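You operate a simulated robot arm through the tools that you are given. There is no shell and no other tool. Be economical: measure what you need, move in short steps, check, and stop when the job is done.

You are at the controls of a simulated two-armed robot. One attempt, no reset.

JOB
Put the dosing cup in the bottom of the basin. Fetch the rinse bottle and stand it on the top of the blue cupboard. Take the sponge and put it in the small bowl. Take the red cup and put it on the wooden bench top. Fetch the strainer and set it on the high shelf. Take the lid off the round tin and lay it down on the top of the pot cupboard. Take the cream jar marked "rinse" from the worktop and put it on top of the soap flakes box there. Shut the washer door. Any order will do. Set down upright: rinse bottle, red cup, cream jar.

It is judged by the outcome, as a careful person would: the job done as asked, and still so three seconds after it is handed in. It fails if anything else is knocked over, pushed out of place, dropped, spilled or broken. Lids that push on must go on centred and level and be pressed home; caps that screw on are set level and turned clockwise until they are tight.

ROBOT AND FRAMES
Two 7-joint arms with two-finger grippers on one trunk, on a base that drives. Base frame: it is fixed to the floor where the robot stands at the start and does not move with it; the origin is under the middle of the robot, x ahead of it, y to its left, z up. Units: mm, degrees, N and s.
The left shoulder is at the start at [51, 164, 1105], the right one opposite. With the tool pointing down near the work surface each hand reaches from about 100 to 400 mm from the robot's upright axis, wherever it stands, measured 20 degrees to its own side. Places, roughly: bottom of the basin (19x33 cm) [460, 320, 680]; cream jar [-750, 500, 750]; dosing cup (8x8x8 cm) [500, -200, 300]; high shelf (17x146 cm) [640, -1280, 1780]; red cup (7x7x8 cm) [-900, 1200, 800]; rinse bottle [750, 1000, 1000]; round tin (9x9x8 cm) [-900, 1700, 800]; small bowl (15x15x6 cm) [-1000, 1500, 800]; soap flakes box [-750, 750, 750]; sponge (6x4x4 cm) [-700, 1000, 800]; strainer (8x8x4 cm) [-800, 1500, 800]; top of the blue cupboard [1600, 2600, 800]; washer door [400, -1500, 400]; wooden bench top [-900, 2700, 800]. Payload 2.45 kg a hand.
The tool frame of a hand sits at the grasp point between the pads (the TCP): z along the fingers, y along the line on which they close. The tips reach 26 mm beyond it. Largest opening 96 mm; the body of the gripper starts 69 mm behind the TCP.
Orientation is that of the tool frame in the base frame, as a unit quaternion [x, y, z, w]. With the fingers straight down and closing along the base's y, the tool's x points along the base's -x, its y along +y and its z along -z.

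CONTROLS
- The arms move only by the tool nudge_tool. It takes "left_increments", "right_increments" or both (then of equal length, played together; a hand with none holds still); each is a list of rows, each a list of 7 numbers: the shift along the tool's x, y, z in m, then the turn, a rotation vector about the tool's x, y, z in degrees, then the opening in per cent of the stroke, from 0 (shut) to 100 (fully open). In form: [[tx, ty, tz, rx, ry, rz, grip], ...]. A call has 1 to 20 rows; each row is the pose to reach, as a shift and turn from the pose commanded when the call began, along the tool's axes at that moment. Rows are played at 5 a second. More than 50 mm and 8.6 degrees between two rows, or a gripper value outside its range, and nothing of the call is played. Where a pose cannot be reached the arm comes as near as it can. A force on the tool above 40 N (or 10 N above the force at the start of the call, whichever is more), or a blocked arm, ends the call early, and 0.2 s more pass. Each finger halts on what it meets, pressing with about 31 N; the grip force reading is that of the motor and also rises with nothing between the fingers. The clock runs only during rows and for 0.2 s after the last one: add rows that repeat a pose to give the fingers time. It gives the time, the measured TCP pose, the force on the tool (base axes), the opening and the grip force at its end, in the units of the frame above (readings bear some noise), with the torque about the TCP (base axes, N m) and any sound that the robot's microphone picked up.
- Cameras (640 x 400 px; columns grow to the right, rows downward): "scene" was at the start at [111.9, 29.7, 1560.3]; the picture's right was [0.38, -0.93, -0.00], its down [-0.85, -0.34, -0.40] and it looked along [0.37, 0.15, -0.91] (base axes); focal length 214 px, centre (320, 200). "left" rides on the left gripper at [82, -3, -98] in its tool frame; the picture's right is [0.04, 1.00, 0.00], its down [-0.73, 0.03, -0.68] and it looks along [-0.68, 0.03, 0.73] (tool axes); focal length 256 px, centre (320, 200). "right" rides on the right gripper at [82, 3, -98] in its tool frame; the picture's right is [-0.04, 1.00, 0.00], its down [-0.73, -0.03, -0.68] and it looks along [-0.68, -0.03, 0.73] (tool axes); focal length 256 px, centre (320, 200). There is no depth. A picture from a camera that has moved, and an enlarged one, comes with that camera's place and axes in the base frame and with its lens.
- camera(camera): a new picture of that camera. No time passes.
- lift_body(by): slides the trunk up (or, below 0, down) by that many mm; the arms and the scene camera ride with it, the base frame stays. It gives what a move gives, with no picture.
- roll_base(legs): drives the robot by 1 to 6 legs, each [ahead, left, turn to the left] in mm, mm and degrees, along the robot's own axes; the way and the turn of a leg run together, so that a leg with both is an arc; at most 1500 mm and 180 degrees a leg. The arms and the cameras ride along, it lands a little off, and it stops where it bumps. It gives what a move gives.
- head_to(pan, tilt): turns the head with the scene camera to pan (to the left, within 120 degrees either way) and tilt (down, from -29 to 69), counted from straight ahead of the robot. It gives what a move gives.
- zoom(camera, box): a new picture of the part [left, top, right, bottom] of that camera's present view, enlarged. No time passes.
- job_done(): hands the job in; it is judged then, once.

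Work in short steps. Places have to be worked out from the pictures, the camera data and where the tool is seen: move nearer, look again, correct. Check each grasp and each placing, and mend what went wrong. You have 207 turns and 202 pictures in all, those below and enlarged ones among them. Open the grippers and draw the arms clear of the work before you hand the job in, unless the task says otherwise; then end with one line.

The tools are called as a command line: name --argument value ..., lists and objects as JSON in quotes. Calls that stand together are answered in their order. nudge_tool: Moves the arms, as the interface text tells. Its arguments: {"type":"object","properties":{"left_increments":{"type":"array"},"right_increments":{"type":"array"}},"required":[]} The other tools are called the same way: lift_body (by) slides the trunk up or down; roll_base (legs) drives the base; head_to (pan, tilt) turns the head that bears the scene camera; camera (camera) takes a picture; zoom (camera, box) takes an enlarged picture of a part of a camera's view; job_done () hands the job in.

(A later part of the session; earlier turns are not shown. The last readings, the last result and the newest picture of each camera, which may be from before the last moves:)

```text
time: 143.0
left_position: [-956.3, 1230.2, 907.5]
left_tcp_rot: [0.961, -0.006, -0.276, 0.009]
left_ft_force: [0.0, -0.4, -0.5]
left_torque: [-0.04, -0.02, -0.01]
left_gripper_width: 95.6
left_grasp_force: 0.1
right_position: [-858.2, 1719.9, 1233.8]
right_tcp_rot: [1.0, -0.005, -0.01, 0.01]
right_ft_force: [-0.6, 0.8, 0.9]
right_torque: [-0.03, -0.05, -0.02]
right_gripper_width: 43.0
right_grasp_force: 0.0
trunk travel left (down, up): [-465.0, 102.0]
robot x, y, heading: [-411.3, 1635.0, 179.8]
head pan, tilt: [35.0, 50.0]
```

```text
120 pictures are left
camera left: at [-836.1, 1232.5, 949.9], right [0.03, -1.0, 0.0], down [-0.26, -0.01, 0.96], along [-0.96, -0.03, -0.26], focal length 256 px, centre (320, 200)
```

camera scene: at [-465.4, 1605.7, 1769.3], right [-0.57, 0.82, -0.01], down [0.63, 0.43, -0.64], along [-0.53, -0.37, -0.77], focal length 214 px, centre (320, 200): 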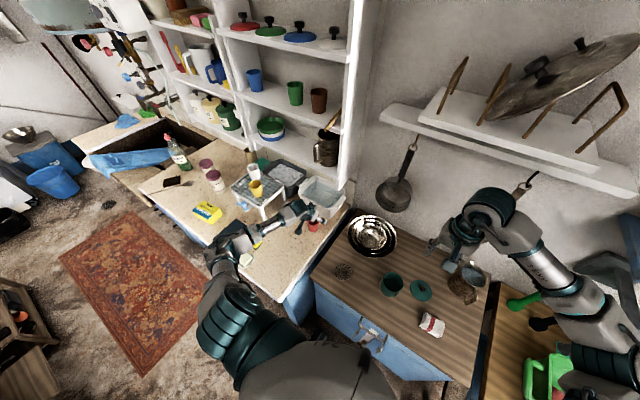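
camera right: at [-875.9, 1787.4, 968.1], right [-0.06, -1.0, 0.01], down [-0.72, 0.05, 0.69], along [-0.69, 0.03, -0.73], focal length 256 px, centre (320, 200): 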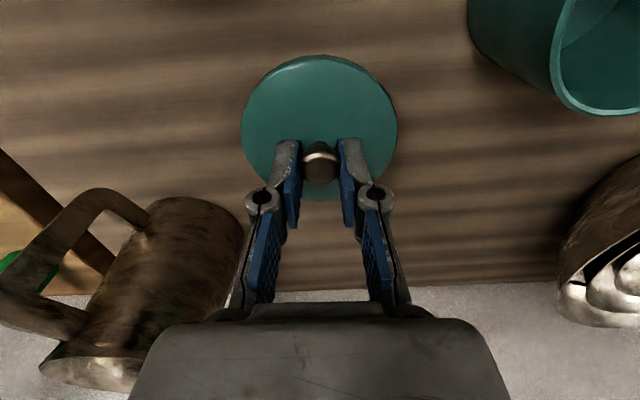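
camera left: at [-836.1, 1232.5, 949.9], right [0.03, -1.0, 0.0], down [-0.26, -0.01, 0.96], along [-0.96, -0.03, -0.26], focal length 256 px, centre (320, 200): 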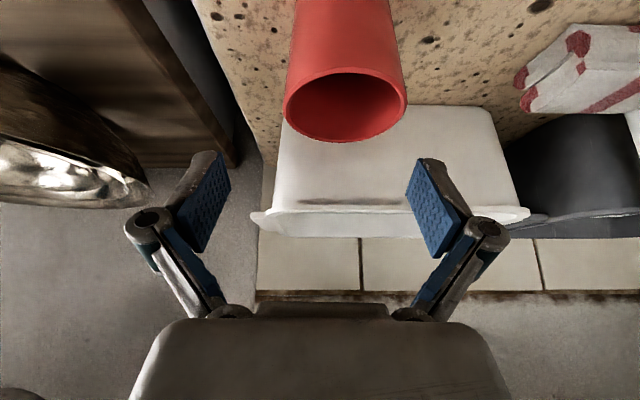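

I wait to see whether the sway now decays.

nudge_tool --left_increments '[[0, 0, 0, 0, 0, 0, 100], [0, 0, 0, 0, 0, 0, 100], [0, 0, 0, 0, 0, 0, 100], [0, 0, 0, 0, 0, 0, 100], [0, 0, 0, 0, 0, 0, 100], [0, 0, 0, 0, 0, 0, 100], [0, 0, 0, 0, 0, 0, 100], [0, 0, 0, 0, 0, 0, 100], [0, 0, 0, 0, 0, 0, 100], [0, 0, 0, 0, 0, 0, 100], [0, 0, 0, 0, 0, 0, 100], [0, 0, 0, 0, 0, 0, 100], [0, 0, 0, 0, 0, 0, 100], [0, 0, 0, 0, 0, 0, 100], [0, 0, 0, 0, 0, 0, 100]]'

nudge_tool --left_increments '[[0, 0, 0, 0, 0, 0, 100]]'

nudge_tool --left_increments '[[0, 0, 0, 0, 0, 0, 100]]'

nudge_tool --left_increments '[[0, 0, 0, 0, 0, 0, 100]]'

nudge_tool --left_increments '[[0, 0, 0, 0, 0, 0, 100]]'

```text
time: 146.2
left_position: [-957.7, 1217.2, 903.6]
left_tcp_rot: [0.961, -0.003, -0.275, 0.006]
left_ft_force: [0.7, 0.8, -0.1]
left_torque: [0.0, -0.01, 0.02]
left_gripper_width: 96.2
left_grasp_force: 0.0
right_position: [-858.9, 1701.0, 1234.6]
right_tcp_rot: [1.0, -0.002, -0.011, 0.004]
right_ft_force: [0.8, 0.2, -0.4]
right_torque: [-0.01, 0.01, 0.02]
right_gripper_width: 43.0
right_grasp_force: 0.0
trunk travel left (down, up): [-465.0, 102.0]
robot x, y, heading: [-415.4, 1635.1, 179.6]
head pan, tilt: [35.0, 50.0]
```

```text
time: 146.6
left_position: [-956.7, 1218.8, 905.5]
left_tcp_rot: [0.962, -0.005, -0.274, 0.005]
left_ft_force: [0.4, 0.7, 0.2]
left_torque: [-0.05, -0.01, 0.0]
left_gripper_width: 96.3
left_grasp_force: 0.1
right_position: [-858.1, 1706.1, 1236.3]
right_tcp_rot: [1.0, -0.004, -0.011, 0.006]
right_ft_force: [-0.2, 1.3, 0.0]
right_torque: [-0.01, -0.02, -0.03]
right_gripper_width: 43.5
right_grasp_force: 0.0
trunk travel left (down, up): [-465.0, 102.0]
robot x, y, heading: [-411.0, 1636.9, 179.6]
head pan, tilt: [35.0, 50.0]
```

```text
time: 147.0
left_position: [-955.9, 1220.4, 906.3]
left_tcp_rot: [0.961, -0.004, -0.275, 0.007]
left_ft_force: [-0.2, 0.5, 0.8]
left_torque: [-0.02, -0.03, 0.0]
left_gripper_width: 96.2
left_grasp_force: 0.0
right_position: [-858.8, 1708.7, 1234.9]
right_tcp_rot: [1.0, -0.003, -0.01, 0.006]
right_ft_force: [-0.2, 0.6, -0.2]
right_torque: [0.01, -0.03, -0.02]
right_gripper_width: 42.9
right_grasp_force: 0.0
trunk travel left (down, up): [-465.0, 102.0]
robot x, y, heading: [-413.8, 1635.4, 179.7]
head pan, tilt: [35.0, 50.0]
```

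```text
time: 147.4
left_position: [-957.0, 1214.3, 904.5]
left_tcp_rot: [0.961, -0.004, -0.275, 0.004]
left_ft_force: [-1.5, -0.7, -0.2]
left_torque: [0.01, -0.02, 0.01]
left_gripper_width: 96.3
left_grasp_force: 0.1
right_position: [-859.0, 1700.7, 1235.3]
right_tcp_rot: [1.0, -0.003, -0.011, 0.003]
right_ft_force: [0.5, -0.3, -0.2]
right_torque: [0.0, 0.03, 0.0]
right_gripper_width: 43.5
right_grasp_force: 0.1
trunk travel left (down, up): [-465.0, 102.0]
robot x, y, heading: [-413.7, 1636.6, 179.6]
head pan, tilt: [35.0, 50.0]
```

```text
time: 147.8
left_position: [-956.9, 1222.6, 905.4]
left_tcp_rot: [0.961, -0.004, -0.275, 0.007]
left_ft_force: [-0.4, 0.0, 0.4]
left_torque: [-0.02, -0.05, -0.03]
left_gripper_width: 95.8
left_grasp_force: 0.1
right_position: [-857.9, 1709.7, 1234.5]
right_tcp_rot: [1.0, -0.003, -0.01, 0.007]
right_ft_force: [0.6, 0.5, 0.9]
right_torque: [0.0, 0.0, 0.02]
right_gripper_width: 43.2
right_grasp_force: 0.1
trunk travel left (down, up): [-465.0, 102.0]
robot x, y, heading: [-411.6, 1638.3, 179.8]
head pan, tilt: [35.0, 50.0]
```

Sway has decayed to a few mm. A fresh look for the final alignment.

camera --camera "left"

```text
119 pictures are left
camera left: at [-836.0, 1224.6, 947.4], right [0.03, -1.0, -0.01], down [-0.26, -0.01, 0.96], along [-0.96, -0.03, -0.26], focal length 256 px, centre (320, 200)
```

left: 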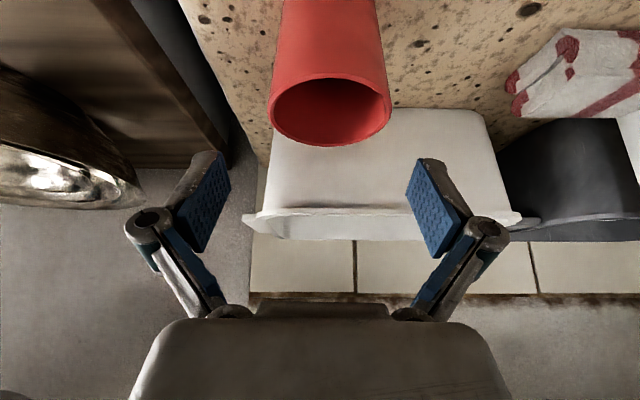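

Aligned within a few mm. I descend 66 mm and look.

nudge_tool --left_increments '[[0.009, 0.003, 0.014, 0, 0, 0, 100], [0.018, 0.003, 0.028, 0, 0, 0, 100], [0.027, 0.003, 0.042, 0, 0, 0, 100], [0.035, 0.003, 0.056, 0, 0, 0, 100], [0.035, 0.003, 0.056, 0, 0, 0, 100]]'

camera --camera "left"

```text
time: 149.0
left_position: [-957.6, 1214.4, 838.4]
left_tcp_rot: [0.961, -0.003, -0.275, 0.006]
left_ft_force: [0.4, -0.1, 0.3]
left_torque: [0.03, 0.01, 0.0]
left_gripper_width: 95.7
left_grasp_force: 0.0
right_position: [-857.9, 1704.1, 1235.0]
right_tcp_rot: [1.0, -0.003, -0.011, 0.005]
right_ft_force: [-0.1, -0.3, 0.5]
right_torque: [0.01, 0.0, -0.01]
right_gripper_width: 42.8
right_grasp_force: 0.1
trunk travel left (down, up): [-465.0, 102.0]
robot x, y, heading: [-414.2, 1633.7, 179.7]
head pan, tilt: [35.0, 50.0]
```

```text
118 pictures are left
camera left: at [-836.7, 1217.2, 880.3], right [0.03, -1.0, -0.01], down [-0.26, -0.02, 0.96], along [-0.96, -0.03, -0.26], focal length 256 px, centre (320, 200)
```

left: 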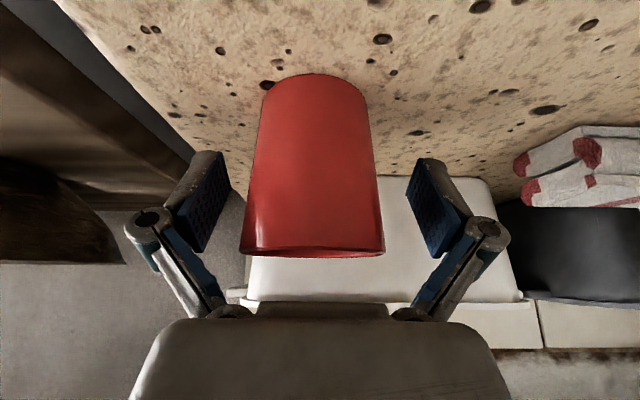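

The cup is between the fingers. I close and lift straight up 40 mm.

nudge_tool --left_increments '[[0, 0, 0, 0, 0, 0, 80], [0, 0, 0, 0, 0, 0, 60], [0, 0, 0, 0, 0, 0, 30], [0, 0, 0, 0, 0, 0, 0], [0, 0, 0, 0, 0, 0, 0], [-0.01, 0, -0.017, 0, 0, 0, 0], [-0.021, 0, -0.034, 0, 0, 0, 0], [-0.021, 0, -0.034, 0, 0, 0, 0]]'

camera --camera "left"

```text
time: 150.8
left_position: [-956.7, 1214.5, 877.7]
left_tcp_rot: [0.962, -0.004, -0.275, 0.006]
left_ft_force: [-0.5, -0.3, -0.8]
left_torque: [0.02, 0.02, -0.02]
left_gripper_width: 55.8
left_grasp_force: 31.3
right_position: [-858.6, 1704.1, 1234.5]
right_tcp_rot: [1.0, -0.002, -0.011, 0.005]
right_ft_force: [0.4, -0.8, 0.5]
right_torque: [-0.01, -0.01, 0.02]
right_gripper_width: 43.3
right_grasp_force: 0.1
trunk travel left (down, up): [-465.0, 102.0]
robot x, y, heading: [-410.1, 1637.8, 179.7]
head pan, tilt: [35.0, 50.0]
```

```text
117 pictures are left
camera left: at [-837.0, 1216.7, 918.9], right [0.03, -1.0, -0.01], down [-0.26, -0.02, 0.96], along [-0.96, -0.03, -0.26], focal length 256 px, centre (320, 200)
```

left: 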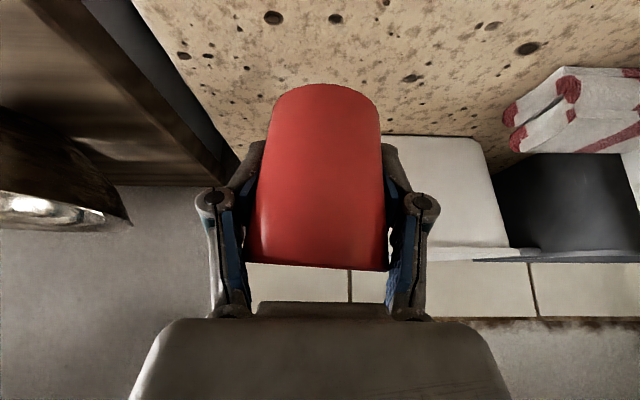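

Cup held. I raise it, draw it back toward the robot, and then back the base off.

nudge_tool --left_increments '[[-0.018, 0, -0.028, 0, 0, 0, 0], [-0.036, 0, -0.057, 0, 0, 0, 0], [-0.053, 0, -0.085, 0, 0, 0, 0], [-0.025, -0.033, -0.103, 0, 0, 0, 0], [0.004, -0.066, -0.12, 0, 0, 0, 0], [0.032, -0.1, -0.138, 0, 0, 0, 0], [0.06, -0.133, -0.156, 0, 0, 0, 0], [0.09, -0.166, -0.174, 0, 0, 0, 0], [0.117, -0.2, -0.191, 0, 0, 0, 0], [0.117, -0.2, -0.191, 0, 0, 0, 0]]'

roll_base --legs '[[-200, 0, 0], [0, -900, 0]]'

head_to --pan -10 --tilt 45

camera --camera "scene"

```text
time: 153.0
left_position: [-762.9, 1414.1, 972.4]
left_tcp_rot: [0.961, -0.004, -0.275, 0.006]
left_ft_force: [0.3, 0.3, -1.1]
left_torque: [-0.01, -0.01, 0.0]
left_gripper_width: 55.4
left_grasp_force: 31.0
left hand out of reach, approached as far as the arm can: row 9, 10
right_position: [-859.0, 1706.1, 1233.8]
right_tcp_rot: [1.0, -0.002, -0.01, 0.005]
right_ft_force: [-0.2, 0.6, 0.7]
right_torque: [0.0, 0.02, 0.02]
right_gripper_width: 43.2
right_grasp_force: 0.0
trunk travel left (down, up): [-465.0, 102.0]
robot x, y, heading: [-411.6, 1634.3, 179.5]
head pan, tilt: [35.0, 50.0]
```

```text
time: 159.0
left_position: [-554.9, 2304.3, 971.5]
left_tcp_rot: [0.962, 0.005, -0.274, 0.009]
left_ft_force: [-0.7, -0.2, -1.9]
left_torque: [-0.03, 0.07, -0.01]
left_gripper_width: 55.9
left_grasp_force: 30.5
right_position: [-656.9, 2592.1, 1234.5]
right_tcp_rot: [1.0, 0.007, -0.011, 0.005]
right_ft_force: [0.6, 0.0, -0.5]
right_torque: [-0.02, -0.01, -0.02]
right_gripper_width: 43.0
right_grasp_force: 0.1
trunk travel left (down, up): [-465.0, 102.0]
robot x, y, heading: [-208.9, 2531.5, -179.4]
head pan, tilt: [35.0, 50.0]
```

```text
time: 160.1
left_position: [-553.4, 2301.0, 972.0]
left_tcp_rot: [0.961, 0.004, -0.275, 0.007]
left_ft_force: [-1.0, -0.2, -1.9]
left_torque: [0.03, -0.02, -0.04]
left_gripper_width: 55.9
left_grasp_force: 30.3
right_position: [-655.0, 2591.3, 1237.4]
right_tcp_rot: [1.0, 0.006, -0.013, 0.003]
right_ft_force: [-1.1, 1.2, -0.2]
right_torque: [0.01, 0.03, 0.03]
right_gripper_width: 43.2
right_grasp_force: 0.0
trunk travel left (down, up): [-465.0, 102.0]
robot x, y, heading: [-210.2, 2531.5, -179.1]
head pan, tilt: [-10.0, 45.0]
```

```text
116 pictures are left
camera scene: at [-279.6, 2541.6, 1776.0], right [0.16, 0.99, 0.0], down [0.7, -0.11, -0.71], along [-0.7, 0.12, -0.71], focal length 214 px, centre (320, 200)
```

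scene: 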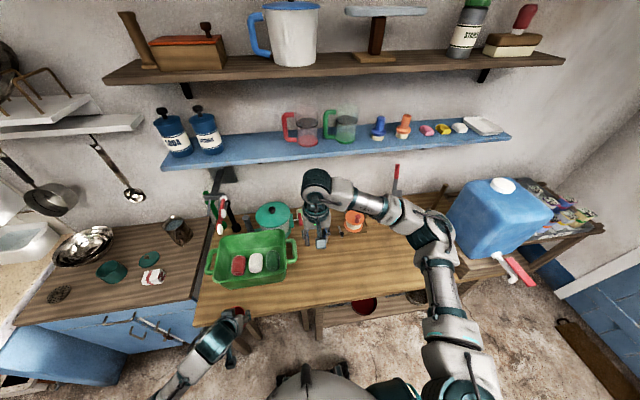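

The bench's free middle is about [-760,2680]. I drive right 350 and ahead 100, then extend the left hand.

roll_base --legs '[[0, -350, 0], [100, 0, 0]]'

nudge_tool --left_increments '[[-0.034, 0, 0.021, 0, 0, 0, 0], [-0.068, 0, 0.042, 0, 0, 0, 0], [-0.085, 0, 0.053, 0, 0, 0, 0], [-0.085, 0, 0.053, 0, 0, 0, 0], [-0.085, 0, 0.053, 0, 0, 0, 0]]'

camera --camera "left"

camera --camera "scene"

```text
time: 163.1
left_position: [-656.3, 2641.3, 972.2]
left_tcp_rot: [0.961, 0.007, -0.276, 0.006]
left_ft_force: [0.1, -0.3, 0.1]
left_torque: [0.01, 0.01, -0.05]
left_gripper_width: 55.8
left_grasp_force: 31.1
right_position: [-757.4, 2929.3, 1237.6]
right_tcp_rot: [1.0, 0.007, -0.014, 0.0]
right_ft_force: [-0.7, -0.2, 1.0]
right_torque: [0.09, 0.0, 0.02]
right_gripper_width: 43.0
right_grasp_force: 0.0
trunk travel left (down, up): [-465.0, 102.0]
robot x, y, heading: [-317.0, 2876.3, -179.3]
head pan, tilt: [-10.0, 45.0]
```

```text
time: 164.3
left_position: [-755.5, 2628.8, 969.7]
left_tcp_rot: [0.961, 0.007, -0.275, 0.001]
left_ft_force: [-0.3, -0.9, -1.7]
left_torque: [0.02, 0.02, -0.03]
left_gripper_width: 55.9
left_grasp_force: 30.9
right_position: [-758.7, 2914.5, 1238.1]
right_tcp_rot: [1.0, 0.008, -0.014, -0.004]
right_ft_force: [0.8, -1.1, -0.7]
right_torque: [0.05, 0.01, 0.01]
right_gripper_width: 43.1
right_grasp_force: 0.0
trunk travel left (down, up): [-465.0, 102.0]
robot x, y, heading: [-316.9, 2877.2, -179.3]
head pan, tilt: [-10.0, 45.0]
```

```text
115 pictures are left
camera left: at [-633.9, 2633.5, 1010.4], right [0.05, -1.0, -0.02], down [-0.26, -0.03, 0.96], along [-0.96, -0.04, -0.26], focal length 256 px, centre (320, 200)
```

left: 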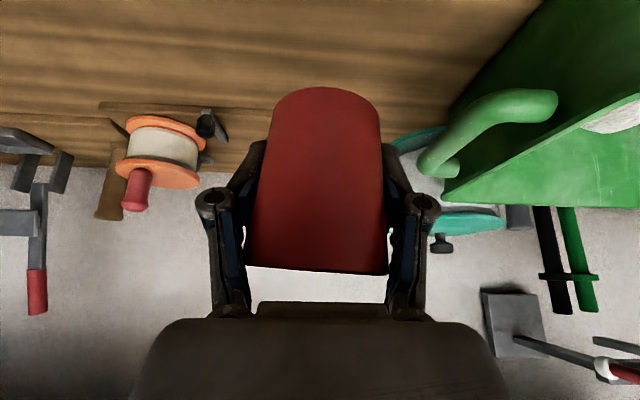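

```text
114 pictures are left
camera scene: at [-383.7, 2860.9, 1775.9], right [0.16, 0.99, 0.02], down [0.7, -0.1, -0.71], along [-0.7, 0.13, -0.71], focal length 214 px, centre (320, 200)
```

scene: 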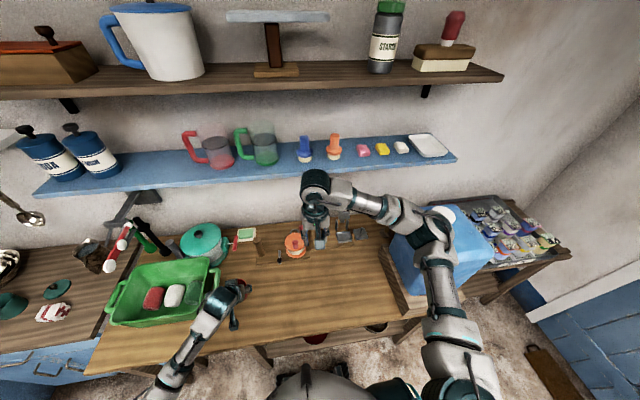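

The cup hangs over clear wood, beside the tray. I lower 95 mm, then in small steps to contact.

nudge_tool --left_increments '[[0.013, -0.01, 0.02, 0, 0, 0, 0], [0.026, -0.02, 0.041, 0, 0, 0, 0], [0.04, -0.02, 0.061, 0, 0, 0, 0], [0.05, -0.02, 0.081, 0, 0, 0, 0], [0.05, -0.02, 0.081, 0, 0, 0, 0], [0.05, -0.02, 0.081, 0, 0, 0, 0]]'

camera --camera "left"

zoom --camera "scene" --box '[160, 240, 320, 360]'

```text
time: 165.7
left_position: [-757.9, 2674.1, 878.8]
left_tcp_rot: [0.961, 0.004, -0.276, 0.013]
left_ft_force: [-0.2, 1.9, -1.1]
left_torque: [-0.08, -0.04, 0.05]
left_gripper_width: 55.7
left_grasp_force: 30.5
right_position: [-759.7, 2946.9, 1235.8]
right_tcp_rot: [1.0, 0.007, -0.014, 0.007]
right_ft_force: [0.4, 1.0, 0.1]
right_torque: [-0.04, -0.08, -0.03]
right_gripper_width: 43.2
right_grasp_force: 0.0
trunk travel left (down, up): [-465.0, 102.0]
robot x, y, heading: [-313.4, 2881.2, -179.0]
head pan, tilt: [-10.0, 45.0]
```

```text
113 pictures are left
camera left: at [-637.5, 2679.4, 920.3], right [0.05, -1.0, 0.0], down [-0.26, -0.01, 0.96], along [-0.96, -0.05, -0.26], focal length 256 px, centre (320, 200)
```

left: 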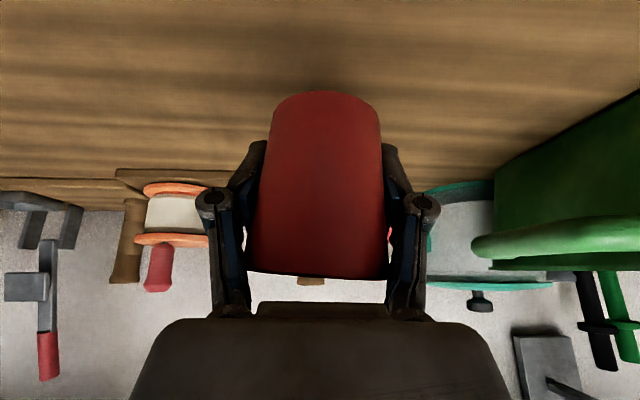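

```text
3.33 times, centred on (240, 300) of scene
camera zoom: at [-384.9, 2919.3, 1775.6], right [0.16, 0.99, -0.01], down [0.7, -0.12, -0.7], along [-0.7, 0.11, -0.71], focal length 715 px, centre (587, -133)
```

zoom: 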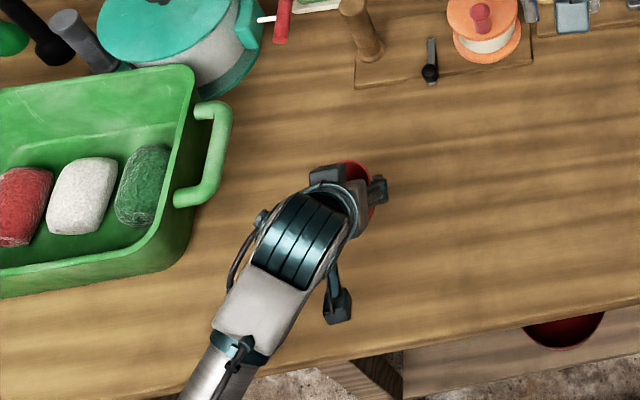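

The body is swaying again after the drive. I hold 3 s and re-read before lowering.

nudge_tool --left_increments '[[0, 0, 0, 0, 0, 0, 0], [0, 0, 0, 0, 0, 0, 0], [0, 0, 0, 0, 0, 0, 0], [0, 0, 0, 0, 0, 0, 0], [0, 0, 0, 0, 0, 0, 0], [0, 0, 0, 0, 0, 0, 0], [0, 0, 0, 0, 0, 0, 0], [0, 0, 0, 0, 0, 0, 0], [0, 0, 0, 0, 0, 0, 0], [0, 0, 0, 0, 0, 0, 0], [0, 0, 0, 0, 0, 0, 0], [0, 0, 0, 0, 0, 0, 0], [0, 0, 0, 0, 0, 0, 0], [0, 0, 0, 0, 0, 0, 0], [0, 0, 0, 0, 0, 0, 0], [0, 0, 0, 0, 0, 0, 0], [0, 0, 0, 0, 0, 0, 0], [0, 0, 0, 0, 0, 0, 0], [0, 0, 0, 0, 0, 0, 0], [0, 0, 0, 0, 0, 0, 0]]'

nudge_tool --left_increments '[[0, 0, 0, 0, 0, 0, 0]]'

nudge_tool --left_increments '[[0, 0, 0, 0, 0, 0, 0]]'

nudge_tool --left_increments '[[0, 0, 0, 0, 0, 0, 0]]'

```text
time: 169.9
left_position: [-757.4, 2656.1, 875.7]
left_tcp_rot: [0.962, 0.007, -0.274, 0.004]
left_ft_force: [0.3, -0.4, 0.0]
left_torque: [0.04, 0.01, -0.01]
left_gripper_width: 55.6
left_grasp_force: 31.1
right_position: [-757.7, 2922.0, 1237.0]
right_tcp_rot: [1.0, 0.008, -0.013, -0.002]
right_ft_force: [-1.4, 0.3, 0.1]
right_torque: [0.03, 0.03, 0.03]
right_gripper_width: 43.2
right_grasp_force: 0.1
trunk travel left (down, up): [-465.0, 102.0]
robot x, y, heading: [-312.9, 2873.7, -179.2]
head pan, tilt: [-10.0, 45.0]
```

```text
time: 170.3
left_position: [-757.7, 2669.8, 877.8]
left_tcp_rot: [0.961, 0.005, -0.276, 0.011]
left_ft_force: [0.0, -0.2, -1.4]
left_torque: [0.01, 0.01, -0.01]
left_gripper_width: 55.6
left_grasp_force: 31.2
right_position: [-757.7, 2940.6, 1236.5]
right_tcp_rot: [1.0, 0.008, -0.013, 0.005]
right_ft_force: [0.2, 0.5, 0.1]
right_torque: [-0.02, 0.0, -0.02]
right_gripper_width: 43.1
right_grasp_force: 0.1
trunk travel left (down, up): [-465.0, 102.0]
robot x, y, heading: [-310.3, 2877.5, -179.2]
head pan, tilt: [-10.0, 45.0]
```

```text
time: 170.7
left_position: [-757.5, 2654.5, 875.8]
left_tcp_rot: [0.961, 0.008, -0.276, 0.005]
left_ft_force: [0.3, -0.7, -0.2]
left_torque: [0.01, -0.01, 0.01]
left_gripper_width: 55.5
left_grasp_force: 31.7
right_position: [-758.3, 2923.2, 1237.6]
right_tcp_rot: [1.0, 0.007, -0.014, 0.0]
right_ft_force: [-0.5, 0.5, 0.6]
right_torque: [0.0, 0.0, -0.02]
right_gripper_width: 43.2
right_grasp_force: 0.0
trunk travel left (down, up): [-465.0, 102.0]
robot x, y, heading: [-313.1, 2873.8, -179.5]
head pan, tilt: [-10.0, 45.0]
```

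```text
time: 171.1
left_position: [-758.6, 2666.1, 878.8]
left_tcp_rot: [0.961, 0.005, -0.275, 0.008]
left_ft_force: [1.1, -0.5, -0.2]
left_torque: [-0.01, 0.02, 0.02]
left_gripper_width: 56.1
left_grasp_force: 31.3
right_position: [-758.5, 2937.3, 1236.5]
right_tcp_rot: [1.0, 0.007, -0.012, 0.004]
right_ft_force: [0.3, 0.4, 0.2]
right_torque: [-0.02, 0.0, -0.01]
right_gripper_width: 43.2
right_grasp_force: 0.1
trunk travel left (down, up): [-465.0, 102.0]
robot x, y, heading: [-313.5, 2879.5, -179.4]
head pan, tilt: [-10.0, 45.0]
```

Still ±7 mm; I wait another 4 s.

nudge_tool --left_increments '[[0, 0, 0, 0, 0, 0, 0], [0, 0, 0, 0, 0, 0, 0], [0, 0, 0, 0, 0, 0, 0], [0, 0, 0, 0, 0, 0, 0], [0, 0, 0, 0, 0, 0, 0], [0, 0, 0, 0, 0, 0, 0], [0, 0, 0, 0, 0, 0, 0], [0, 0, 0, 0, 0, 0, 0], [0, 0, 0, 0, 0, 0, 0], [0, 0, 0, 0, 0, 0, 0], [0, 0, 0, 0, 0, 0, 0], [0, 0, 0, 0, 0, 0, 0], [0, 0, 0, 0, 0, 0, 0], [0, 0, 0, 0, 0, 0, 0], [0, 0, 0, 0, 0, 0, 0], [0, 0, 0, 0, 0, 0, 0], [0, 0, 0, 0, 0, 0, 0], [0, 0, 0, 0, 0, 0, 0], [0, 0, 0, 0, 0, 0, 0], [0, 0, 0, 0, 0, 0, 0]]'

nudge_tool --left_increments '[[0, 0, 0, 0, 0, 0, 0]]'

nudge_tool --left_increments '[[0.007, 0, 0.0085, 0, 0, 0, 0], [0.01, 0, 0.014, 0, 0, 0, 0], [0.01, 0, 0.014, 0, 0, 0, 0]]'

```text
time: 175.3
left_position: [-758.9, 2661.8, 875.8]
left_tcp_rot: [0.961, 0.006, -0.276, 0.007]
left_ft_force: [0.4, 0.2, -0.8]
left_torque: [0.02, 0.01, -0.02]
left_gripper_width: 55.4
left_grasp_force: 30.5
right_position: [-758.4, 2930.1, 1237.0]
right_tcp_rot: [1.0, 0.007, -0.013, 0.002]
right_ft_force: [-0.2, 0.2, 0.0]
right_torque: [0.0, -0.04, -0.01]
right_gripper_width: 43.2
right_grasp_force: 0.1
trunk travel left (down, up): [-465.0, 102.0]
robot x, y, heading: [-317.2, 2877.0, -179.5]
head pan, tilt: [-10.0, 45.0]
```

```text
time: 175.7
left_position: [-757.9, 2661.3, 877.3]
left_tcp_rot: [0.961, 0.005, -0.276, 0.007]
left_ft_force: [-0.9, 0.8, -1.1]
left_torque: [0.0, -0.01, -0.06]
left_gripper_width: 55.0
left_grasp_force: 31.0
right_position: [-757.7, 2929.8, 1237.0]
right_tcp_rot: [1.0, 0.006, -0.013, 0.002]
right_ft_force: [-0.3, 0.0, 0.5]
right_torque: [-0.03, -0.02, -0.03]
right_gripper_width: 43.1
right_grasp_force: 0.1
trunk travel left (down, up): [-465.0, 102.0]
robot x, y, heading: [-310.8, 2877.0, -179.3]
head pan, tilt: [-10.0, 45.0]
```

```text
time: 176.5
left_position: [-756.8, 2660.3, 860.1]
left_tcp_rot: [0.961, 0.005, -0.275, 0.007]
left_ft_force: [1.1, 0.1, -0.3]
left_torque: [0.02, 0.04, -0.02]
left_gripper_width: 55.3
left_grasp_force: 31.6
right_position: [-758.9, 2930.0, 1237.2]
right_tcp_rot: [1.0, 0.007, -0.013, 0.001]
right_ft_force: [0.0, -0.1, -0.5]
right_torque: [-0.01, -0.01, 0.0]
right_gripper_width: 43.3
right_grasp_force: 0.1
trunk travel left (down, up): [-465.0, 102.0]
robot x, y, heading: [-314.1, 2876.6, -179.2]
head pan, tilt: [-10.0, 45.0]
```

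Settled; not yet touching at 860. I lower 12 mm in small steps.

nudge_tool --left_increments '[[0.002, 0, 0.0034, 0, 0, 0, 0], [0.0042, 0, 0.0068, 0, 0, 0, 0], [0.0063, 0, 0.0102, 0, 0, 0, 0], [0.0063, 0, 0.0102, 0, 0, 0, 0]]'

zoom --camera "scene" --box '[200, 260, 280, 320]'

```text
time: 177.5
left_position: [-757.8, 2662.0, 846.5]
left_tcp_rot: [0.961, 0.006, -0.275, 0.007]
left_ft_force: [0.4, 0.4, -1.4]
left_torque: [-0.02, 0.01, 0.0]
left_gripper_width: 55.2
left_grasp_force: 30.9
right_position: [-759.5, 2930.4, 1236.9]
right_tcp_rot: [1.0, 0.007, -0.014, 0.002]
right_ft_force: [-0.3, 0.2, 0.0]
right_torque: [0.0, -0.03, -0.03]
right_gripper_width: 43.1
right_grasp_force: 0.1
trunk travel left (down, up): [-465.0, 102.0]
robot x, y, heading: [-316.1, 2877.6, -179.3]
head pan, tilt: [-10.0, 45.0]
```

```text
6.67 times, centred on (240, 290) of scene
camera zoom: at [-384.6, 2892.1, 1776.0], right [0.16, 0.99, 0.0], down [0.7, -0.11, -0.7], along [-0.7, 0.11, -0.71], focal length 1430 px, centre (853, -400)
```

zoom: 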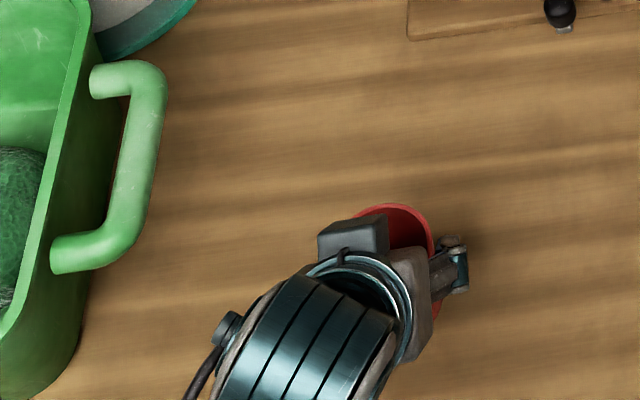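

Still free. Another 14 mm.

nudge_tool --left_increments '[[0.002, 0, 0.0034, 0, 0, 0, 0], [0.0042, 0, 0.0068, 0, 0, 0, 0], [0.0063, 0, 0.0102, 0, 0, 0, 0], [0.0073, 0, 0.0119, 0, 0, 0, 0], [0.0073, 0, 0.0119, 0, 0, 0, 0]]'

```text
time: 178.7
left_position: [-756.9, 2660.3, 833.8]
left_tcp_rot: [0.961, 0.006, -0.276, 0.007]
left_ft_force: [-0.1, -0.1, -1.0]
left_torque: [0.01, -0.01, 0.01]
left_gripper_width: 55.0
left_grasp_force: 31.1
right_position: [-757.8, 2930.7, 1236.1]
right_tcp_rot: [1.0, 0.007, -0.013, 0.001]
right_ft_force: [0.0, -0.7, 0.9]
right_torque: [-0.01, -0.02, 0.02]
right_gripper_width: 43.6
right_grasp_force: 0.1
trunk travel left (down, up): [-465.0, 102.0]
robot x, y, heading: [-320.1, 2877.0, -179.3]
head pan, tilt: [-10.0, 45.0]
```

nudge_tool --left_increments '[[0.002, 0, 0.0034, 0, 0, 0, 0], [0.0042, 0, 0.0068, 0, 0, 0, 0], [0.0063, 0, 0.0102, 0, 0, 0, 0], [0.0063, 0, 0.0102, 0, 0, 0, 0]]'

camera --camera "left"

```text
time: 179.7
left_position: [-758.6, 2660.7, 825.9]
left_tcp_rot: [0.96, 0.007, -0.281, 0.008]
left_ft_force: [1.1, -6.1, 36.5]
left_torque: [0.52, 0.27, 0.08]
left_gripper_width: 55.4
left_grasp_force: 31.1
right_position: [-754.2, 2930.4, 1238.3]
right_tcp_rot: [1.0, 0.006, -0.015, 0.002]
right_ft_force: [0.4, -0.6, -0.3]
right_torque: [-0.03, 0.05, 0.01]
right_gripper_width: 43.2
right_grasp_force: 0.1
trunk travel left (down, up): [-465.0, 102.0]
robot x, y, heading: [-315.7, 2876.9, -179.3]
head pan, tilt: [-10.0, 45.0]
```

```text
110 pictures are left
camera left: at [-636.3, 2665.5, 865.7], right [0.05, -1.0, -0.01], down [-0.25, -0.02, 0.97], along [-0.97, -0.05, -0.25], focal length 256 px, centre (320, 200)
```

left: 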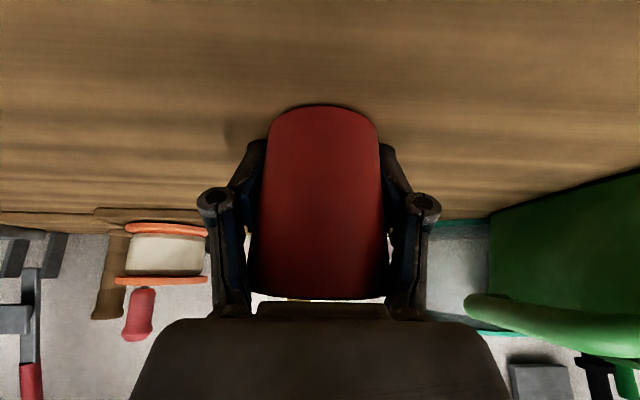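

Contact at 36 N. I ease off 6 mm, open, and withdraw along the finger direction.

nudge_tool --left_increments '[[-0.002, 0, -0.003, 0, 0, 0, 0], [-0.0032, 0, -0.005, 0, 0, 0, 0], [-0.0032, 0, -0.005, 0, 0, 0, 20], [-0.0032, 0, -0.005, 0, 0, 0, 70], [-0.0032, 0, -0.005, 0, 0, 0, 90], [-0.0032, 0, -0.005, 0, 0, 0, 90], [-0.0032, 0, -0.03, 0, 0, 0, 90], [-0.0032, 0, -0.07, 0, 0, 0, 90], [-0.0032, 0, -0.11, 0, 0, 0, 90], [-0.0032, 0, -0.15, 0, 0, 0, 90]]'

camera --camera "left"

```text
time: 181.9
left_position: [-680.8, 2662.8, 951.6]
left_tcp_rot: [0.961, 0.005, -0.276, 0.006]
left_ft_force: [-0.1, -1.5, 0.5]
left_torque: [0.02, 0.02, -0.01]
left_gripper_width: 86.9
left_grasp_force: 0.1
right_position: [-757.7, 2930.5, 1238.4]
right_tcp_rot: [1.0, 0.007, -0.013, 0.002]
right_ft_force: [0.5, -0.9, 0.1]
right_torque: [-0.02, 0.0, -0.01]
right_gripper_width: 43.0
right_grasp_force: 0.0
trunk travel left (down, up): [-465.0, 102.0]
robot x, y, heading: [-314.5, 2876.6, -179.3]
head pan, tilt: [-10.0, 45.0]
```

```text
109 pictures are left
camera left: at [-559.9, 2668.1, 991.7], right [0.05, -1.0, -0.01], down [-0.26, -0.02, 0.96], along [-0.96, -0.04, -0.26], focal length 256 px, centre (320, 200)
```

left: 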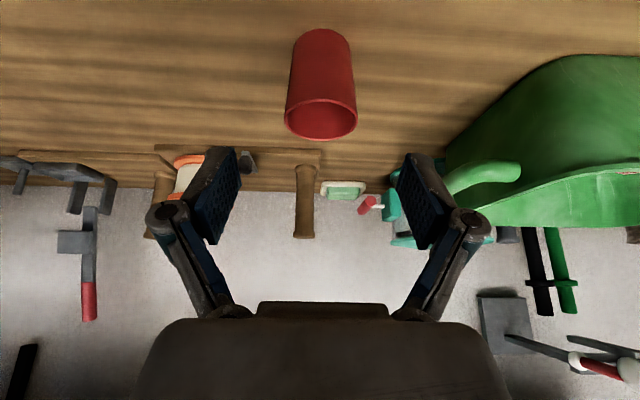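

The red cup stands upright on the bench. Next the sponge: I back off, drive along to the worktop (axis y≈1240) and look.

nudge_tool --left_increments '[[-0.02, 0, -0.04, 0, 0, 0, 100], [-0.04, 0, -0.07, 0, 0, 0, 100], [-0.04, 0, -0.07, 0, 0, 0, 100]]'

roll_base --legs '[[-250, 0, 0], [0, 850, -0.5], [0, 800, 0], [150, 0, 0]]'

head_to --pan 10 --tilt 50

camera --camera "scene"

camera --camera "left"

```text
time: 182.7
left_position: [-687.3, 2666.4, 1026.3]
left_tcp_rot: [0.961, 0.006, -0.275, 0.007]
left_ft_force: [0.0, 0.0, -0.5]
left_torque: [-0.03, 0.03, -0.02]
left_gripper_width: 96.1
left_grasp_force: 0.1
left hand out of reach, approached as far as the arm can: row 2, 3
right_position: [-757.5, 2930.4, 1237.0]
right_tcp_rot: [1.0, 0.007, -0.012, 0.002]
right_ft_force: [0.2, -0.3, -0.6]
right_torque: [0.0, 0.03, 0.02]
right_gripper_width: 43.0
right_grasp_force: 0.1
trunk travel left (down, up): [-465.0, 102.0]
robot x, y, heading: [-308.0, 2877.9, -179.5]
head pan, tilt: [-10.0, 45.0]
```

```text
time: 193.3
left_position: [-603.6, 1086.6, 1027.3]
left_tcp_rot: [0.961, -0.011, -0.276, 0.005]
left_ft_force: [0.6, 0.8, 0.4]
left_torque: [0.01, -0.03, 0.01]
left_gripper_width: 96.1
left_grasp_force: 0.0
right_position: [-664.2, 1354.0, 1237.6]
right_tcp_rot: [1.0, -0.011, -0.014, 0.003]
right_ft_force: [0.2, 0.0, 0.1]
right_torque: [0.05, -0.02, 0.01]
right_gripper_width: 43.2
right_grasp_force: 0.0
trunk travel left (down, up): [-465.0, 102.0]
robot x, y, heading: [-225.2, 1280.9, 178.4]
head pan, tilt: [-10.0, 45.0]
```

```text
time: 194.1
left_position: [-603.3, 1088.2, 1028.3]
left_tcp_rot: [0.961, -0.011, -0.275, 0.005]
left_ft_force: [0.0, 0.1, -0.4]
left_torque: [-0.05, -0.03, 0.0]
left_gripper_width: 96.0
left_grasp_force: 0.1
right_position: [-665.2, 1356.0, 1236.8]
right_tcp_rot: [1.0, -0.011, -0.014, 0.003]
right_ft_force: [-0.5, 0.2, -0.5]
right_torque: [-0.06, -0.04, 0.0]
right_gripper_width: 43.1
right_grasp_force: 0.1
trunk travel left (down, up): [-465.0, 102.0]
robot x, y, heading: [-224.0, 1280.6, 178.7]
head pan, tilt: [10.0, 50.0]
```

```text
108 pictures are left
camera scene: at [-291.1, 1288.0, 1769.1], right [-0.15, 0.99, -0.01], down [0.76, 0.11, -0.64], along [-0.63, -0.1, -0.77], focal length 214 px, centre (320, 200)
```

scene: 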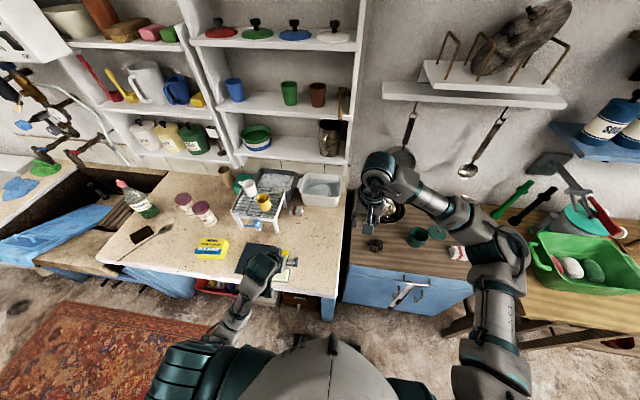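

```text
107 pictures are left
camera left: at [-483.2, 1089.2, 1068.7], right [0.01, -1.0, -0.01], down [-0.26, -0.01, 0.96], along [-0.96, -0.01, -0.26], focal length 256 px, centre (320, 200)
```

left: 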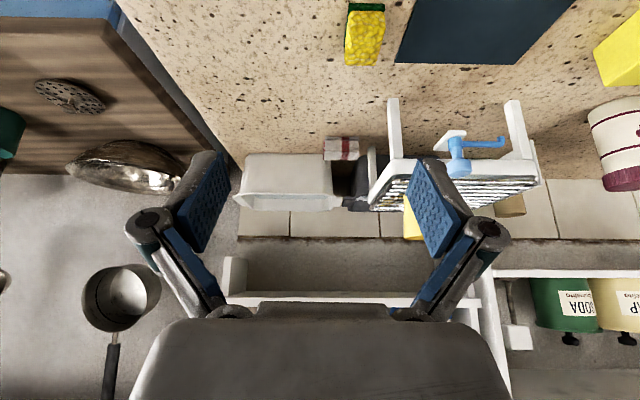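

Sponge is about [-706,1040], top near z 825. I move above it and recheck.

nudge_tool --left_increments '[[-0.008, 0.02, 0.036, 0, 0, 0, 85], [-0.008, 0.04, 0.072, 0, 0, 0, 75], [-0.008, 0.048, 0.109, 0, 0, 0, 70], [-0.008, 0.048, 0.145, 0, 0, 0, 70], [-0.008, 0.048, 0.182, 0, 0, 0, 70], [-0.008, 0.048, 0.182, 0, 0, 0, 70], [-0.008, 0.048, 0.182, 0, 0, 0, 70], [-0.008, 0.048, 0.182, 0, 0, 0, 70]]'

camera --camera "left"

zoom --camera "scene" --box '[220, 220, 340, 310]'

```text
time: 195.9
left_position: [-707.6, 1036.9, 878.3]
left_tcp_rot: [0.961, -0.011, -0.276, 0.003]
left_ft_force: [-0.5, 0.5, 0.1]
left_torque: [-0.02, 0.02, -0.01]
left_gripper_width: 67.4
left_grasp_force: 0.1
right_position: [-665.0, 1352.0, 1238.4]
right_tcp_rot: [1.0, -0.011, -0.013, 0.003]
right_ft_force: [-0.1, 0.2, 0.3]
right_torque: [0.03, -0.03, 0.01]
right_gripper_width: 43.3
right_grasp_force: 0.1
trunk travel left (down, up): [-465.0, 102.0]
robot x, y, heading: [-223.3, 1280.7, 178.4]
head pan, tilt: [10.0, 50.0]
```

```text
106 pictures are left
camera left: at [-586.7, 1038.5, 918.2], right [0.01, -1.0, -0.01], down [-0.26, -0.01, 0.96], along [-0.96, -0.01, -0.26], focal length 256 px, centre (320, 200)
```

left: 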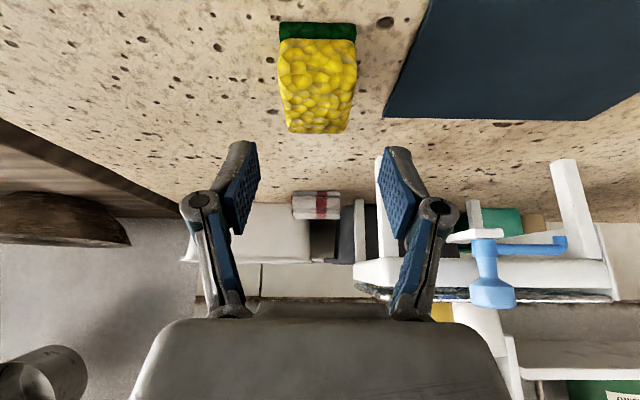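

```text
4.44 times, centred on (280, 265) of scene
camera zoom: at [-291.0, 1280.5, 1769.1], right [-0.15, 0.99, -0.01], down [0.76, 0.11, -0.64], along [-0.63, -0.1, -0.77], focal length 953 px, centre (498, -89)
```

zoom: 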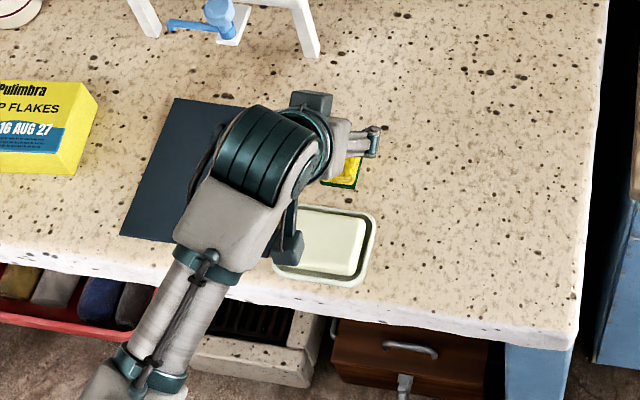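

Sponge centre ≈[-720,1039,808], ~44 mm wide. I descend onto it and close.

nudge_tool --left_increments '[[0.006, 0, 0.016, 0, 0, 0, 75], [0.012, 0, 0.032, 0, 0, 0, 75], [0.018, 0, 0.047, 0, 0, 0, 75], [0.0245, 0, 0.061, 0, 0, 0, 75], [0.0245, 0, 0.061, 0, 0, 0, 75]]'

camera --camera "left"

```text
time: 197.1
left_position: [-723.0, 1033.4, 816.6]
left_tcp_rot: [0.96, -0.012, -0.281, 0.001]
left_ft_force: [-8.9, -0.5, 34.4]
left_torque: [-0.64, -0.02, -0.78]
left_gripper_width: 93.2
left_grasp_force: 14.6
right_position: [-664.0, 1346.0, 1239.3]
right_tcp_rot: [1.0, -0.01, -0.014, 0.0]
right_ft_force: [0.9, -0.4, 0.0]
right_torque: [0.02, -0.02, -0.02]
right_gripper_width: 43.3
right_grasp_force: 0.0
trunk travel left (down, up): [-465.0, 102.0]
robot x, y, heading: [-223.2, 1277.3, 178.8]
head pan, tilt: [10.0, 50.0]
```

```text
104 pictures are left
camera left: at [-601.1, 1033.3, 857.1], right [0.01, -1.0, -0.01], down [-0.25, -0.02, 0.97], along [-0.97, -0.01, -0.25], focal length 256 px, centre (320, 200)
```

left: 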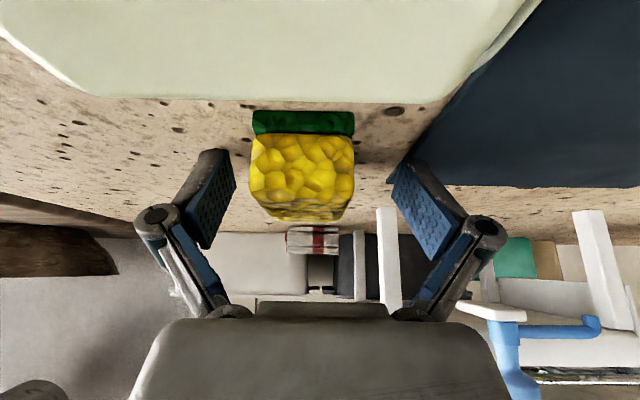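

Tips touch the worktop (z≈794). I rise 6 mm, centre, and close on the sponge.

nudge_tool --left_increments '[[-0.003, 0, -0.006, 0, 0, 0, 75], [-0.003, -0.006, -0.006, 0, 0, 0, 60], [-0.003, -0.006, -0.006, 0, 0, 0, 40], [-0.003, -0.006, -0.006, 0, 0, 0, 20], [-0.003, -0.006, -0.006, 0, 0, 0, 0], [-0.003, -0.006, -0.006, 0, 0, 0, 0], [-0.02, -0.006, -0.035, 0, 0, 0, 0], [-0.04, -0.006, -0.07, 0, 0, 0, 0], [-0.06, -0.006, -0.105, 0, 0, 0, 0], [-0.06, -0.006, -0.105, 0, 0, 0, 0]]'

camera --camera "left"

```text
time: 197.9
left_position: [-717.1, 1028.4, 828.1]
left_tcp_rot: [0.958, -0.007, -0.286, 0.009]
left_ft_force: [14.3, -15.5, 36.1]
left_torque: [-1.69, -0.26, 0.58]
left_gripper_width: 58.0
left_grasp_force: 14.5
right_position: [-655.3, 1342.3, 1241.4]
right_tcp_rot: [1.0, -0.009, -0.018, -0.001]
right_ft_force: [-0.4, -1.0, 0.1]
right_torque: [0.0, 0.01, 0.0]
right_gripper_width: 43.0
right_grasp_force: 0.0
trunk travel left (down, up): [-465.0, 102.0]
robot x, y, heading: [-222.9, 1280.4, 178.8]
head pan, tilt: [10.0, 50.0]
stopped in row 3 (left hand): the force on the tool passed its limit at 53 N (the readings are from after the stop); the commanded pose is now the measured one
```

```text
103 pictures are left
camera left: at [-595.7, 1030.3, 866.4], right [0.02, -1.0, 0.0], down [-0.24, -0.01, 0.97], along [-0.97, -0.02, -0.24], focal length 256 px, centre (320, 200)
```

left: 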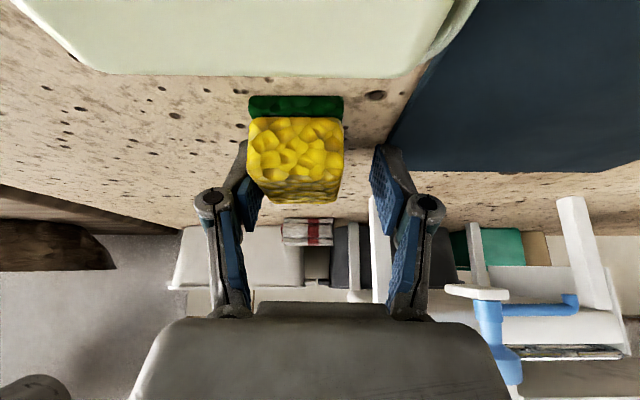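

The left finger seems to press on the sponge's edge. I rise 30 mm, reopen, and look again.

nudge_tool --left_increments '[[-0.005, 0, -0.009, 0, 0, 0, 60], [-0.011, 0, -0.017, 0, 0, 0, 70], [-0.016, 0, -0.026, 0, 0, 0, 80], [-0.016, 0, -0.026, 0, 0, 0, 80], [-0.016, 0, -0.026, 0, 0, 0, 80]]'

camera --camera "left"

```text
time: 199.1
left_position: [-717.6, 1032.9, 853.0]
left_tcp_rot: [0.961, -0.01, -0.278, 0.004]
left_ft_force: [0.1, -0.5, 0.1]
left_torque: [0.02, 0.01, 0.0]
left_gripper_width: 76.8
left_grasp_force: 0.0
right_position: [-663.8, 1342.3, 1239.0]
right_tcp_rot: [1.0, -0.01, -0.015, -0.002]
right_ft_force: [0.2, 0.0, -0.2]
right_torque: [0.01, 0.0, -0.01]
right_gripper_width: 42.9
right_grasp_force: 0.0
trunk travel left (down, up): [-465.0, 102.0]
robot x, y, heading: [-223.8, 1278.0, 178.6]
head pan, tilt: [10.0, 50.0]
```

```text
102 pictures are left
camera left: at [-597.1, 1034.6, 892.6], right [0.02, -1.0, -0.01], down [-0.26, -0.01, 0.97], along [-0.97, -0.02, -0.26], focal length 256 px, centre (320, 200)
```

left: 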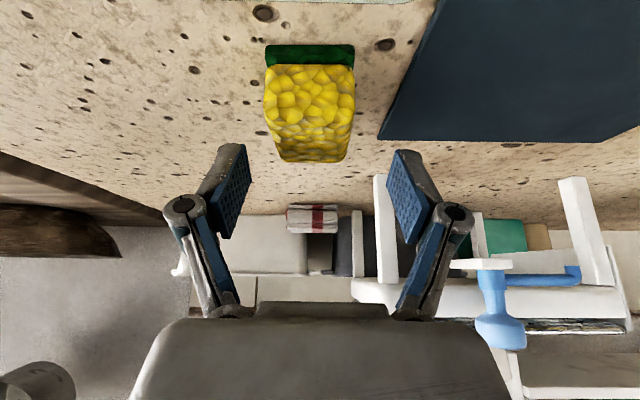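

Sponge spans x −695…−739, top z≈831. I descend to TCP z≈824 (tips clear of the worktop) and close.

nudge_tool --left_increments '[[0.005, -0.004, 0.008, 0, 0, 0, 75], [0.01, -0.004, 0.016, 0, 0, 0, 75], [0.0148, -0.004, 0.0238, 0, 0, 0, 70], [0.0148, -0.004, 0.0238, 0, 0, 0, 60], [0.0148, -0.004, 0.0238, 0, 0, 0, 45], [0.0148, -0.004, 0.0238, 0, 0, 0, 30], [0.0148, -0.004, 0.0238, 0, 0, 0, 15], [0.0148, -0.004, 0.0238, 0, 0, 0, 0], [0.0148, -0.004, 0.0238, 0, 0, 0, 0]]'

camera --camera "left"

```text
time: 201.1
left_position: [-717.4, 1040.1, 827.6]
left_tcp_rot: [0.959, -0.011, -0.283, 0.005]
left_ft_force: [0.5, 19.6, 32.7]
left_torque: [1.3, 0.06, -0.04]
left_gripper_width: 37.3
left_grasp_force: 31.4
right_position: [-661.1, 1347.7, 1239.5]
right_tcp_rot: [1.0, -0.01, -0.016, 0.0]
right_ft_force: [-0.2, 0.4, 0.1]
right_torque: [0.01, 0.03, -0.01]
right_gripper_width: 43.0
right_grasp_force: 0.1
trunk travel left (down, up): [-465.0, 102.0]
robot x, y, heading: [-223.1, 1280.0, 178.7]
head pan, tilt: [10.0, 50.0]
```

```text
101 pictures are left
camera left: at [-596.8, 1042.0, 867.6], right [0.02, -1.0, -0.01], down [-0.25, -0.01, 0.97], along [-0.97, -0.01, -0.25], focal length 256 px, centre (320, 200)
```

left: 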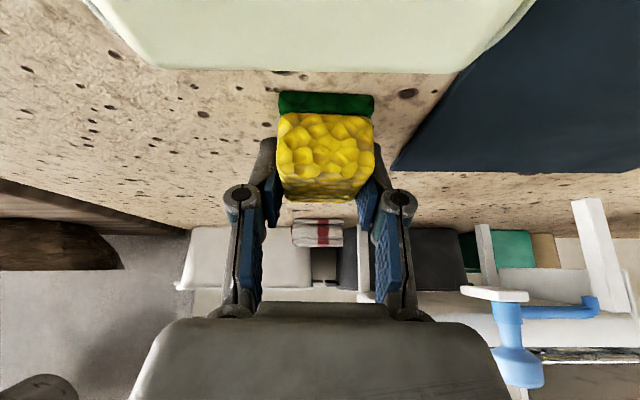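

Gripped (37 mm). Lifting straight up.

nudge_tool --left_increments '[[-0.01, 0, -0.016, 0, 0, 0, 0], [-0.02, 0, -0.034, 0, 0, 0, 0], [-0.042, 0, -0.068, 0, 0, 0, 0], [-0.063, 0, -0.102, 0, 0, 0, 0], [-0.063, 0, -0.102, 0, 0, 0, 0]]'

camera --camera "left"

```text
time: 202.3
left_position: [-717.9, 1038.1, 944.1]
left_tcp_rot: [0.96, -0.009, -0.278, 0.006]
left_ft_force: [0.7, -0.1, -1.1]
left_torque: [0.0, 0.0, 0.01]
left_gripper_width: 37.1
left_grasp_force: 31.2
right_position: [-662.4, 1344.2, 1237.9]
right_tcp_rot: [1.0, -0.01, -0.015, 0.0]
right_ft_force: [-0.3, 0.0, -0.8]
right_torque: [-0.01, 0.01, 0.04]
right_gripper_width: 43.2
right_grasp_force: 0.0
trunk travel left (down, up): [-465.0, 102.0]
robot x, y, heading: [-228.5, 1279.8, 178.6]
head pan, tilt: [10.0, 50.0]
```

```text
100 pictures are left
camera left: at [-596.4, 1039.2, 984.7], right [0.02, -1.0, -0.01], down [-0.26, -0.01, 0.97], along [-0.97, -0.02, -0.26], focal length 256 px, centre (320, 200)
```

left: 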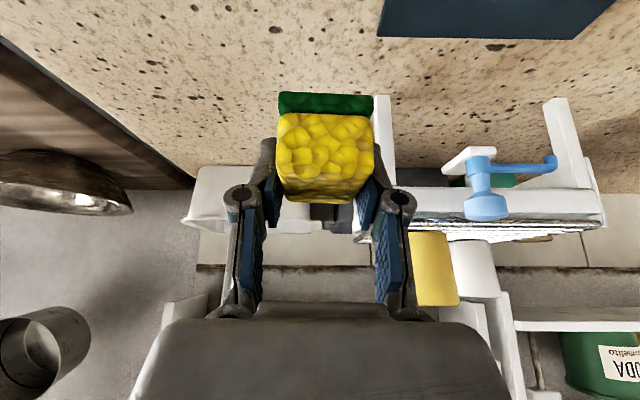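

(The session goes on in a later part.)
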